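You operate a simulated robot arm through the tools that you are given. There is no shell and no other tool. Be economical: measure what you need, move in short steps, check, and stop when the job is done.

The job below is to be done with a simulated robot arm. You get a single attempt, and the scene is never put back.

Task
Stand the blue weight beside the orange tin. It goes on the side that lies toward x -0.7, y +0.7 (a direction in the base frame), with about 3 cm between them.

It is judged by the outcome, as a careful person would: the job done as asked, and still so three seconds after it is handed in. It fails if anything else is knocked over, pushed out of place, dropped, spilled or broken.

Robot
A 6-joint arm with a two-finger parallel gripper, fixed in place. Base frame: the origin is at the foot of the arm, x ahead of it, y to its left, z up; the work surface is at about z = 0. Lengths are in cm, angles in degrees, forces in N, time in s.
With the tool pointing down near the work surface it reaches from about 18 to 46 cm from the base axis. Its first joint turns from -70.0 to 70.0 degrees. Payload 1.9 kg.
The TCP is the grasp point between the finger pads, 2.3 cm short of the fingertips. In the tool frame z runs along the fingers and y along their closing line. The gripper opens to 9.4 cm. The fingers are 3.8 cm wide and 1 cm thick; the gripper's body (5.4 by 9.6 cm) begins 3.9 cm behind the TCP.
Orientation is that of the tool frame in the base frame, as [roll, pitch, yaw] about the fixed x, y, z axes, in that order (R = Rz(yaw) Ry(pitch) Rx(roll)). With the fingers straight down and closing along the base's y, the tool's x points along the base's -x, its y along +y and its z along -z.

Tools
- The arm moves only by the tool send_rows. Its argument "deltas" is one flat list of numbers, 5 for each row, row after row: the opening, from 0 (shut) to 1 (fully open), then the shift along the base's x, y, z in units of 20 mm (1.0 is 20 mm), then the turn about the base's z in units of 4 degrees (1.0 is 4 degrees). In form: [claw, x, y, z, twist, claw, x, y, z, twist, ...]. A call has 1 to 10 rows; each row shifts and turns the commanded pose from where the row before left it. A call with a number of a shift or a turn outside -1 to 1 is refused whole. A row lasts 0.2 s, in which the tool goes at most 5 cm and 8.6 degrees; a call with a longer step from one row to the next is refused whole, and so is a gripper value outside its range. Where a pose cannot be reached the arm comes as near as it can. A force on the tool above 40 N (or 10 N above the force at the start of the call, whichever is more), or a blocked arm, ends the call early, and 0.2 s more pass. Each finger travels about 10.8 cm/s and halts on what it meets, pressing with about 24 N; the grip force reading is that of the motor and also rises with nothing between the fingers. The clock runs only during rows and for 0.2 s after the last one: add rows that do not move to give the fingers time. It gives the time, the measured TCP pose, the force on the tool (base axes), the opening and the grip force at its end, in the units of the frame above (readings bear some noise).
- Cameras (640 x 400 px; columns grow to the right, rows downward): "scene" is fixed at [6.04, 30.94, 44.39]; the picture's right is [-0.75, -0.66, 0.00], its down [-0.25, 0.28, -0.93] and it looks along [0.61, -0.70, -0.37] (base axes); focal length 343 px, centre (320, 200). "wrist" rides on the gripper at [-3.9, 0, -4.4] in the tool frame; the picture's right is [0.00, -1.00, 0.00], its down [0.97, 0.00, -0.24] and it looks along [0.24, 0.00, 0.97] (tool axes); focal length 218 px, centre (320, 200).
- get_image(camera): a new picture of that camera. It takes no simulated time.
- measure_at(camera, pixels): for up to 12 pixels [column, row] of the newest picture of that camera ("zoom" is the newest enlarged one), the place [x, y, z] in the base frame of the surface seen there, good to about 0.2 cm. It takes no simulated time.
- close_up(camera, box): a new picture of the part [left, top, right, bottom] of that camera's present view, enlarged. It takes no simulated time.
- hand_in(): hands the job in; it is judged then, once.

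Keep the steps short. Do not move on a guess: measure, check each grasp and each placing, and mend mistakes. In all there are 60 turns and 20 pictures (those below and enlarged ones count). Leave the gripper open and the arm clear of the work at the hand-in unless told otherwise, and finish with a single line.

The tools are called after ">>>" by a JSON object that holds its "method" and its "body". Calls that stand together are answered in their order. send_rows: Moves the arm, as the interface text tells. Its arguments: {"type":"object","properties":{"deltas":{"type":"array","items":{"type":"number"}}},"required":["deltas"]} The other tools are called the same way: get_image (camera) takes a picture; measure_at (camera, pixels) gives the place of the surface under pixels of a picture; close_up (camera, box) takes an enlarged picture of a part of a camera's view; hand_in () hands the job in.

At the start:

```text
t: 0.0
ee_pos: [28.05, -1.37, 30.72]
ee_rot: [-180.0, 0.0, -180.0]
ft_force: [-0.1, -0.2, 0.3]
grip_width: 9.42
gripper_force: 0.0
```

scene: 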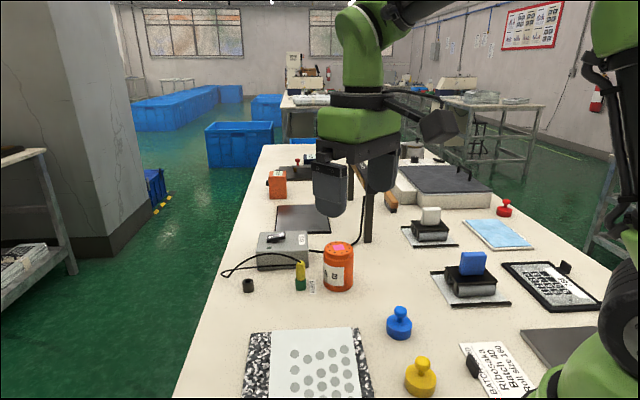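
wrist: 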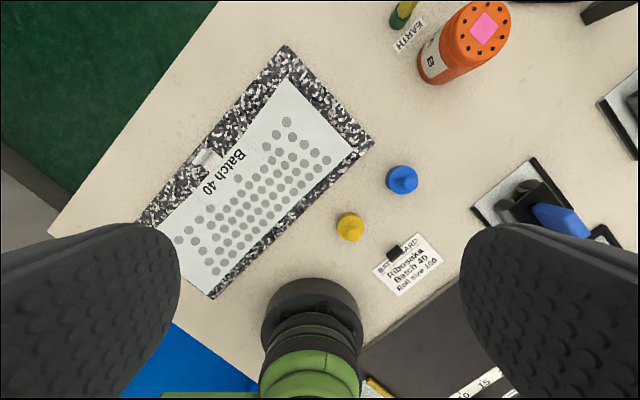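

I see the blue weight at scene (400,323) and wrist (402,180), and the orange tin at scene (338,267). I'll measure both, along with the space beside the tin.

>>> {"method": "measure_at", "body": {"camera": "scene", "pixels": [[400, 311], [399, 322], [399, 336], [388, 328], [411, 328], [338, 247], [338, 288], [322, 268], [354, 268], [300, 275], [314, 286], [348, 338]]}}

>>> {"method": "measure_at", "body": {"camera": "wrist", "pixels": [[405, 183], [392, 176], [402, 168], [402, 192], [485, 28], [460, 30], [508, 30], [403, 12], [408, 35], [370, 142], [286, 48], [350, 225]]}}

>>> {"method": "close_up", "body": {"camera": "scene", "box": [220, 220, 460, 370]}}

>>> {"method": "close_up", "body": {"camera": "wrist", "box": [260, 0, 580, 200]}}

```text
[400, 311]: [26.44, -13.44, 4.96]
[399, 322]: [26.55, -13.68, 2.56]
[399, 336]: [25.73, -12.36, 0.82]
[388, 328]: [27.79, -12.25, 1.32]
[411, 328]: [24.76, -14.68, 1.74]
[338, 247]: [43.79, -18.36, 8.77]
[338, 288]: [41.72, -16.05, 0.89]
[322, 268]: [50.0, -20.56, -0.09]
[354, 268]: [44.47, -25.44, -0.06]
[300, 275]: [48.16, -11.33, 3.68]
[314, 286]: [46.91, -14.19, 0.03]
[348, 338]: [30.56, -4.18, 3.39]
```

```text
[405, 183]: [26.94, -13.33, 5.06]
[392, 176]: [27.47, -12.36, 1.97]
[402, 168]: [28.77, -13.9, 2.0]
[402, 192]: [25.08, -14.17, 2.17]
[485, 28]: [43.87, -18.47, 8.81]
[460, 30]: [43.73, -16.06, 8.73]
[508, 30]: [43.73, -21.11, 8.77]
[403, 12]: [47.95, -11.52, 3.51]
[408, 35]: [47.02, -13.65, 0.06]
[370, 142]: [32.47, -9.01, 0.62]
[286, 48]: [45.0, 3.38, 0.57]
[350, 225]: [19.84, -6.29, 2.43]
```

```text
2.67 times, centred on (340, 295) of scene
```

zoom: 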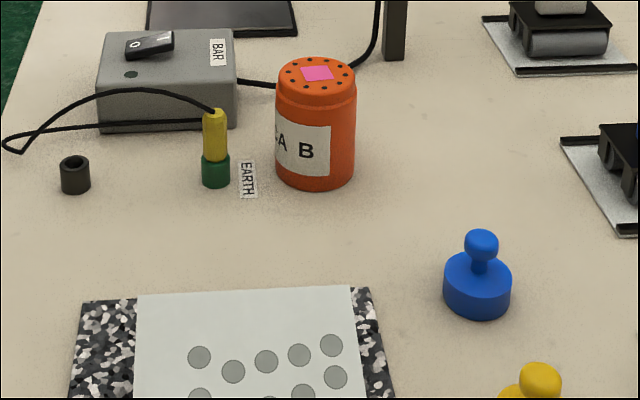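

```text
2.00 times, centred on (420, 100) of wrist
```

zoom: 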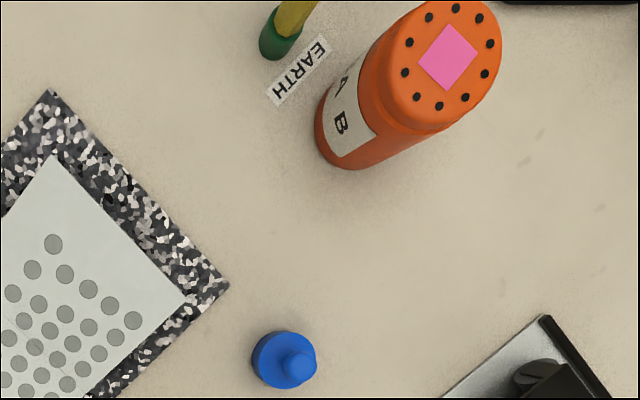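

Measurements so far:
- **Tin:** centre about (43.8, -18.5), radius about 3.1, top at z 8.8.
- **Weight:** centre about (26.8, -13.6), base radius about 2, knob top at about z 5.1.
- **Target:** about (38, -12.7), which is clear.

Next I'll move above the weight, staying high, and turn by -20° so the gripper body will clear the tin later.

>>> {"method": "send_rows", "body": {"deltas": [1, -0.067, -0.68, -0.9, -0.556, 1, -0.067, -0.68, -0.9, -0.556, 1, -0.067, -0.68, -0.9, -0.556, 1, -0.067, -0.68, -0.9, -0.556, 1, -0.067, -0.68, -0.9, -0.556, 1, -0.067, -0.68, -0.9, -0.556, 1, -0.067, -0.68, -0.9, -0.556, 1, -0.067, -0.68, -0.9, -0.556, 1, -0.067, -0.68, -0.9, -0.556, 1, 0, 0, 0, 0]}}

>>> {"method": "get_image", "body": {"camera": "wrist"}}

>>> {"method": "close_up", "body": {"camera": "scene", "box": [300, 220, 460, 370]}}

```text
t: 2.2
ee_pos: [27.06, -13.4, 14.54]
ee_rot: [-180.0, 0.0, 160.0]
ft_force: [-0.3, -0.3, 0.3]
grip_width: 9.42
gripper_force: 0.0
```

```text
15 pictures are left
```

wrist: 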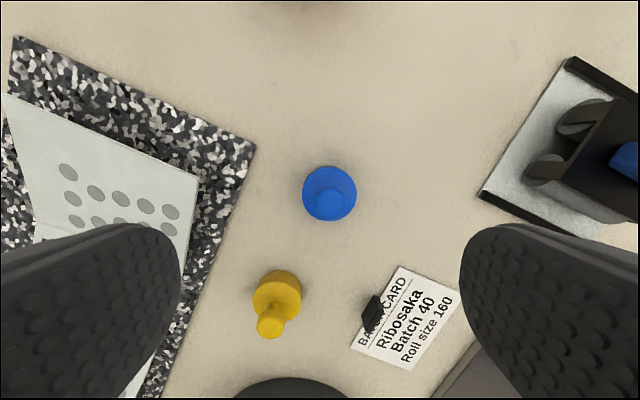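

```text
2.67 times, centred on (380, 295) of scene
```

zoom: 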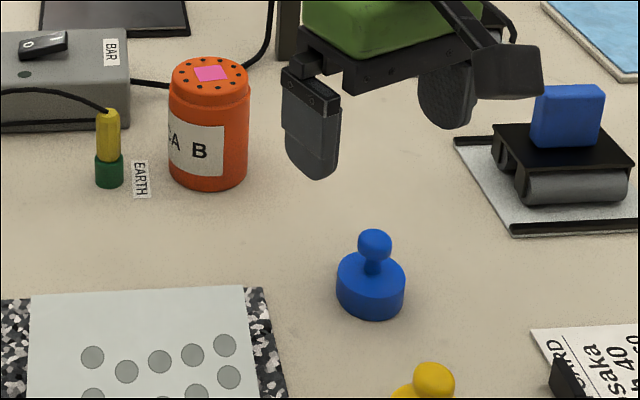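

I'm above the weight, which is at wrist (329,194). I'll measure its rim and knob, and the tin in the enlarged scene view.

>>> {"method": "measure_at", "body": {"camera": "wrist", "pixels": [[305, 192], [354, 192], [329, 168], [329, 219], [330, 204], [319, 204], [341, 204], [329, 194], [329, 215], [311, 178], [347, 178]]}}

>>> {"method": "measure_at", "body": {"camera": "zoom", "pixels": [[374, 238], [364, 246], [384, 246], [371, 262], [371, 313], [172, 77], [248, 75], [208, 62], [211, 95], [171, 165], [207, 185], [244, 165]]}}

```text
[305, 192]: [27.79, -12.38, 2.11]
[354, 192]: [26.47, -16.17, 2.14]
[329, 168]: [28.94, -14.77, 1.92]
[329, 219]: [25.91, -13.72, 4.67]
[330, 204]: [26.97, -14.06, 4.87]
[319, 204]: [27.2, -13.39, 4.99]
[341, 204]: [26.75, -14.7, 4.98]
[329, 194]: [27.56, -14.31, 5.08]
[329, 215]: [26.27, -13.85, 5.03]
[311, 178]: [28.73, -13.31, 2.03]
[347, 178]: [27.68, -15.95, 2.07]
```

```text
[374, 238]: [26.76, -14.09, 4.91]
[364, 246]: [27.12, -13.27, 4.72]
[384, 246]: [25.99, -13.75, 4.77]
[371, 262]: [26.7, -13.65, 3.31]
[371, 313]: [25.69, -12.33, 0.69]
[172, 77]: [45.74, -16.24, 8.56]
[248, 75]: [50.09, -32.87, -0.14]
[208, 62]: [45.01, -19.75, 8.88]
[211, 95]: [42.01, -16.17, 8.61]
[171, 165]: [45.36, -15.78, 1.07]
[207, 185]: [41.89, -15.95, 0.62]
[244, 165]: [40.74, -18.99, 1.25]
```

The weight's centre is about (26.95, -14.1), its base top is at z 2.1 and its knob spans about z 3.4–5.05. I'll grip the knob with the TCP at z 4.7, so the fingertips sit at 2.4, above the base. First I'll centre and descend.

>>> {"method": "send_rows", "body": {"deltas": [1, -0.055, -0.35, 0, 0, 1, 0, 0, -0.82, 0, 1, 0, 0, -0.82, 0, 1, 0, 0, -0.82, 0, 1, 0, 0, -0.82, 0, 1, 0, 0, -0.82, 0, 1, 0, 0, -0.82, 0, 1, 0, 0, 0, 0]}}

>>> {"method": "close_up", "body": {"camera": "scene", "box": [300, 220, 460, 370]}}

```text
t: 4.0
ee_pos: [26.9, -14.29, 4.57]
ee_rot: [-180.0, 0.0, 160.0]
ft_force: [-0.1, 0.1, -0.4]
grip_width: 9.41
gripper_force: 0.2
```

```text
2.67 times, centred on (380, 295) of scene
```

zoom: 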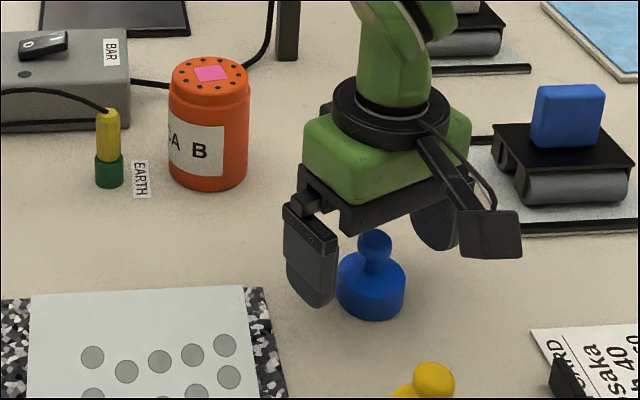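

The fingers straddle the knob. A box on the gripper's right, at zoom (490,235), might come near the tin, so I'll measure it before gripping.

>>> {"method": "measure_at", "body": {"camera": "zoom", "pixels": [[490, 235], [462, 252], [520, 252], [490, 212], [440, 160], [310, 160], [347, 220], [310, 260], [330, 300], [375, 236]]}}

>>> {"method": "send_rows", "body": {"deltas": [0.5, 0, 0, 0, 0, 0.2, 0, 0, 0.05, 0, 0, 0, 0, 0, 0, 0, 0, 0, 0, 0, 0, 0, 0, 0, 0]}}

```text
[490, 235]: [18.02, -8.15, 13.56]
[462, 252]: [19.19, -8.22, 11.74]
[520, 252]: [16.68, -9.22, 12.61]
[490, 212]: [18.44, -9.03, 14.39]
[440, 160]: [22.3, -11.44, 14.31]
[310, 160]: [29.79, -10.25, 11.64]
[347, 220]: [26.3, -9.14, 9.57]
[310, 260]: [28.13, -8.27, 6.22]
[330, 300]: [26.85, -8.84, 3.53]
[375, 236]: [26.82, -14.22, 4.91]
```

```text
t: 5.2
ee_pos: [26.8, -14.23, 4.82]
ee_rot: [-179.9, -0.1, 160.2]
ft_force: [-0.1, 0.2, -0.2]
grip_width: 2.12
gripper_force: 24.2
```

That box sits on the -x, +y side and will be away from the tin. The grip holds at width 2.12, the knob's width. I'll lift 4 cm and check.

>>> {"method": "send_rows", "body": {"deltas": [0, 0, 0, 0.25, 0, 0, 0, 0, 0.5, 0, 0, 0, 0, 0.75, 0, 0, 0, 0, 0.5, 0, 0, 0, 0, 0, 0]}}

>>> {"method": "close_up", "body": {"camera": "scene", "box": [300, 220, 460, 370]}}

```text
t: 6.4
ee_pos: [26.64, -14.13, 8.67]
ee_rot: [-180.0, -0.1, 160.1]
ft_force: [-0.2, -0.8, -3.4]
grip_width: 2.15
gripper_force: 24.2
```

```text
2.67 times, centred on (380, 295) of scene
```

zoom: 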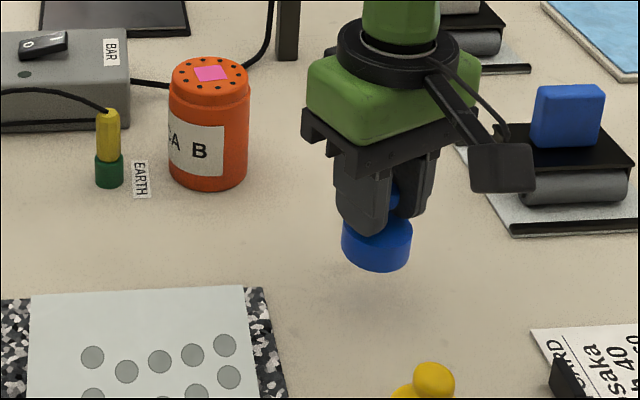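

The weight is held (3.4 N) and about 4 cm up. I'll carry it to above the target, with the TCP at about (37.85, -12.85).

>>> {"method": "send_rows", "body": {"deltas": [0, 0.4, 0.06, 0, 0, 0, 0.7, 0.08, 0, 0, 0, 0.8, 0.08, 0, 0, 0, 0.8, 0.08, 0, 0, 0, 0.8, 0.09, 0, 0, 0, 0.8, 0.09, 0, 0, 0, 0.7, 0.08, 0, 0, 0, 0.4, 0.05, 0, 0, 0, 0.2, 0.03, 0, 0, 0, 0, 0, 0, 0]}}

>>> {"method": "close_up", "body": {"camera": "scene", "box": [260, 200, 420, 320]}}

```text
t: 8.6
ee_pos: [38.09, -13.01, 8.66]
ee_rot: [180.0, 0.0, 160.1]
ft_force: [-0.2, 0.0, -1.9]
grip_width: 2.12
gripper_force: 23.7
```

```text
3.33 times, centred on (340, 260) of scene
```

zoom: 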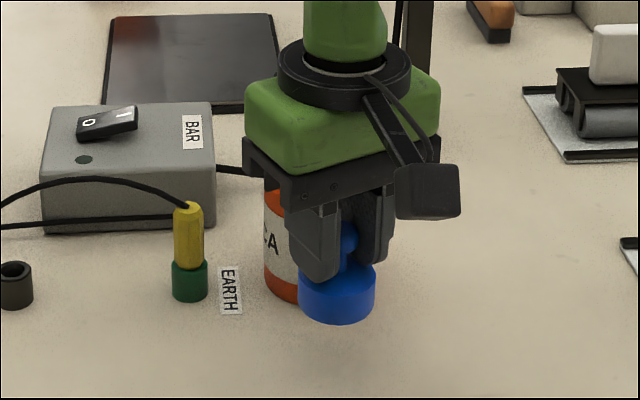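

I'll measure the held weight's base edges here: left zoom (302,295), right (373,293), front (337,315).

>>> {"method": "measure_at", "body": {"camera": "zoom", "pixels": [[303, 293], [373, 290], [337, 300], [337, 316], [320, 300], [355, 298], [275, 285], [348, 240]]}}

```text
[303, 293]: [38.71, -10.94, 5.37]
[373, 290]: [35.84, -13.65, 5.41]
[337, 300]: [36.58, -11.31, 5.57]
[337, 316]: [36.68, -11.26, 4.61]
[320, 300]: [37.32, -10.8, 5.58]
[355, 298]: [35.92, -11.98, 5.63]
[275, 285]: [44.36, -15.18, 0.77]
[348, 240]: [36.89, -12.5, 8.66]
```

The weight's centre is about (37.95, -12.8), 8.0 cm from the tin's centre, which leaves a gap of about 3.0 cm. I'll lower straight down about 3.7 cm, slowing at the end.

>>> {"method": "send_rows", "body": {"deltas": [0, 0, 0, -0.4, 0, 0, 0, 0, -0.5, 0, 0, 0, 0, -0.5, 0, 0, 0, 0, -0.25, 0, 0, 0, 0, -0.1, 0, 0, 0, 0, -0.08, 0, 0, 0, 0, 0, 0]}}

>>> {"method": "close_up", "body": {"camera": "scene", "box": [260, 200, 420, 320]}}

```text
t: 10.2
ee_pos: [38.11, -12.88, 5.15]
ee_rot: [-180.0, 0.1, 160.2]
ft_force: [0.4, 0.1, -2.1]
grip_width: 2.15
gripper_force: 23.7
```

```text
3.33 times, centred on (340, 260) of scene
```

zoom: 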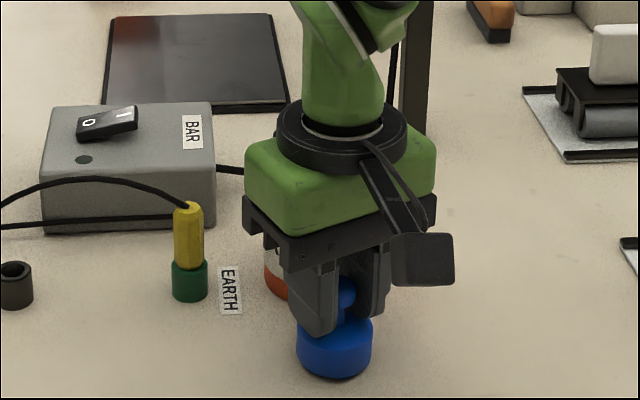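

The weight still hangs at -2.1 N, about 0.3 cm up. I'll lower in small steps until the force shows contact.

>>> {"method": "send_rows", "body": {"deltas": [0, 0, 0, -0.07, 0, 0, 0, 0, -0.06, 0, 0, 0, 0, 0, 0]}}

```text
t: 11.0
ee_pos: [38.1, -13.08, 4.84]
ee_rot: [180.0, 0.1, 160.1]
ft_force: [-2.0, 1.1, 0.7]
grip_width: 2.12
gripper_force: 24.2
```

The z force rose to +0.7 N at z 4.84, close to the grasp height of 4.82, so the base is touching. I'll nudge down once more to confirm.

>>> {"method": "send_rows", "body": {"deltas": [0, 0, 0, -0.03, 0, 0, 0, 0, 0, 0]}}

```text
t: 11.6
ee_pos: [38.05, -12.98, 4.7]
ee_rot: [180.0, 0.0, 160.0]
ft_force: [-3.8, 2.8, 10.7]
grip_width: 2.15
gripper_force: 24.0
```

The contact is firm at 10.7 N. I'll open slowly and then look.

>>> {"method": "send_rows", "body": {"deltas": [0.25, 0, 0, 0, 0, 0.4, 0, 0, 0, 0, 0.6, 0, 0, 0, 0, 0.6, 0, 0, 0, 0]}}

>>> {"method": "close_up", "body": {"camera": "scene", "box": [260, 200, 420, 320]}}

```text
t: 12.6
ee_pos: [38.01, -12.98, 4.78]
ee_rot: [-180.0, 0.0, 160.1]
ft_force: [0.1, 0.6, -0.3]
grip_width: 5.62
gripper_force: 0.1
```

```text
3.33 times, centred on (340, 260) of scene
```

zoom: 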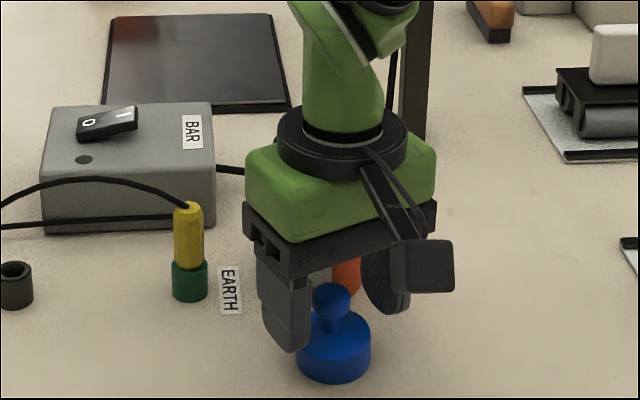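

The weight stands free and upright. I'll raise straight up, then back away toward the base.

>>> {"method": "send_rows", "body": {"deltas": [0.6, 0, 0, 0.4, 0, 0.6, 0, 0, 0.8, 0, 0.6, 0, 0, 0.9, 0, 0.8, 0, 0, 0.9, 0, 1, 0, 0, 0.9, 0, 1, 0, 0, 0.9, 0, 1, -0.7, 0, 0.9, 0, 1, -0.9, 0, 0.9, 0, 1, -0.9, 0, 0.9, 0, 1, -0.9, 0, 0.5, 0]}}

>>> {"method": "close_up", "body": {"camera": "scene", "box": [220, 200, 460, 350]}}

>>> {"method": "get_image", "body": {"camera": "wrist"}}

```text
t: 14.8
ee_pos: [31.3, -12.98, 20.95]
ee_rot: [-180.0, 0.0, 160.1]
ft_force: [0.5, -0.2, 0.2]
grip_width: 9.4
gripper_force: 0.2
```

```text
2.67 times, centred on (340, 275) of scene
```

zoom: 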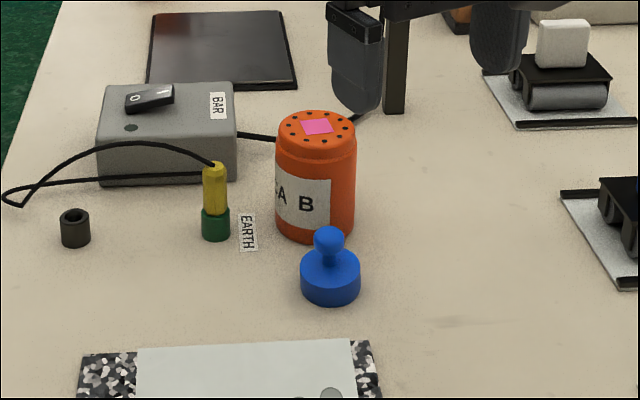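

```text
7 pictures are left
```

wrist: 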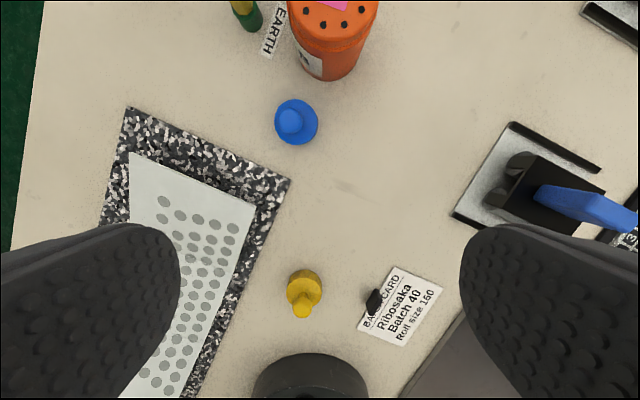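

I'll verify the gap by measuring the weight and the tin in both views.

>>> {"method": "measure_at", "body": {"camera": "zoom", "pixels": [[330, 300], [303, 282], [358, 282], [327, 233], [313, 238], [279, 220], [352, 220], [316, 126], [314, 156]]}}

>>> {"method": "measure_at", "body": {"camera": "wrist", "pixels": [[297, 101], [297, 143], [277, 122], [316, 122], [289, 121], [330, 79], [318, 78], [345, 75], [310, 120], [305, 102]]}}

```text
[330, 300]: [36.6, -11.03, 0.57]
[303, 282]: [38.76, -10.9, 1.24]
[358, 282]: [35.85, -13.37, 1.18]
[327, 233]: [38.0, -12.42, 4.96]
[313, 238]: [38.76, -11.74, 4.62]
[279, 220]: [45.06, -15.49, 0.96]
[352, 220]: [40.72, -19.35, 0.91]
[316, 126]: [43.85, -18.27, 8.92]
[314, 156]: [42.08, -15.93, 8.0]
```

```text
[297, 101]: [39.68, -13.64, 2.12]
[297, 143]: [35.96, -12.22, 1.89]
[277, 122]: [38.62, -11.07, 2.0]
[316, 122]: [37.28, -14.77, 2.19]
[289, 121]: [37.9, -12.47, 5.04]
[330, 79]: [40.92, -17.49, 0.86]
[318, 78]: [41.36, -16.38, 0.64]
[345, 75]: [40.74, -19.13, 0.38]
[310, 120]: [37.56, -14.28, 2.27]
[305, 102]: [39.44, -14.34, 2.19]
```

The weight's centre is at (37.9, -12.8) and the tin's at about (43.75, -18.4), unmoved. The gap is about 3.0 cm, along (-0.72, +0.69). The weight is upright, the gripper is open and the arm is clear, so I'm handing in.

>>> {"method": "hand_in", "body": {}}

```text
The job is handed in.
```

The blue weight stands upright about 3 cm from the orange tin on the (-0.7, +0.7) side, nothing else was disturbed, and the job is handed in.
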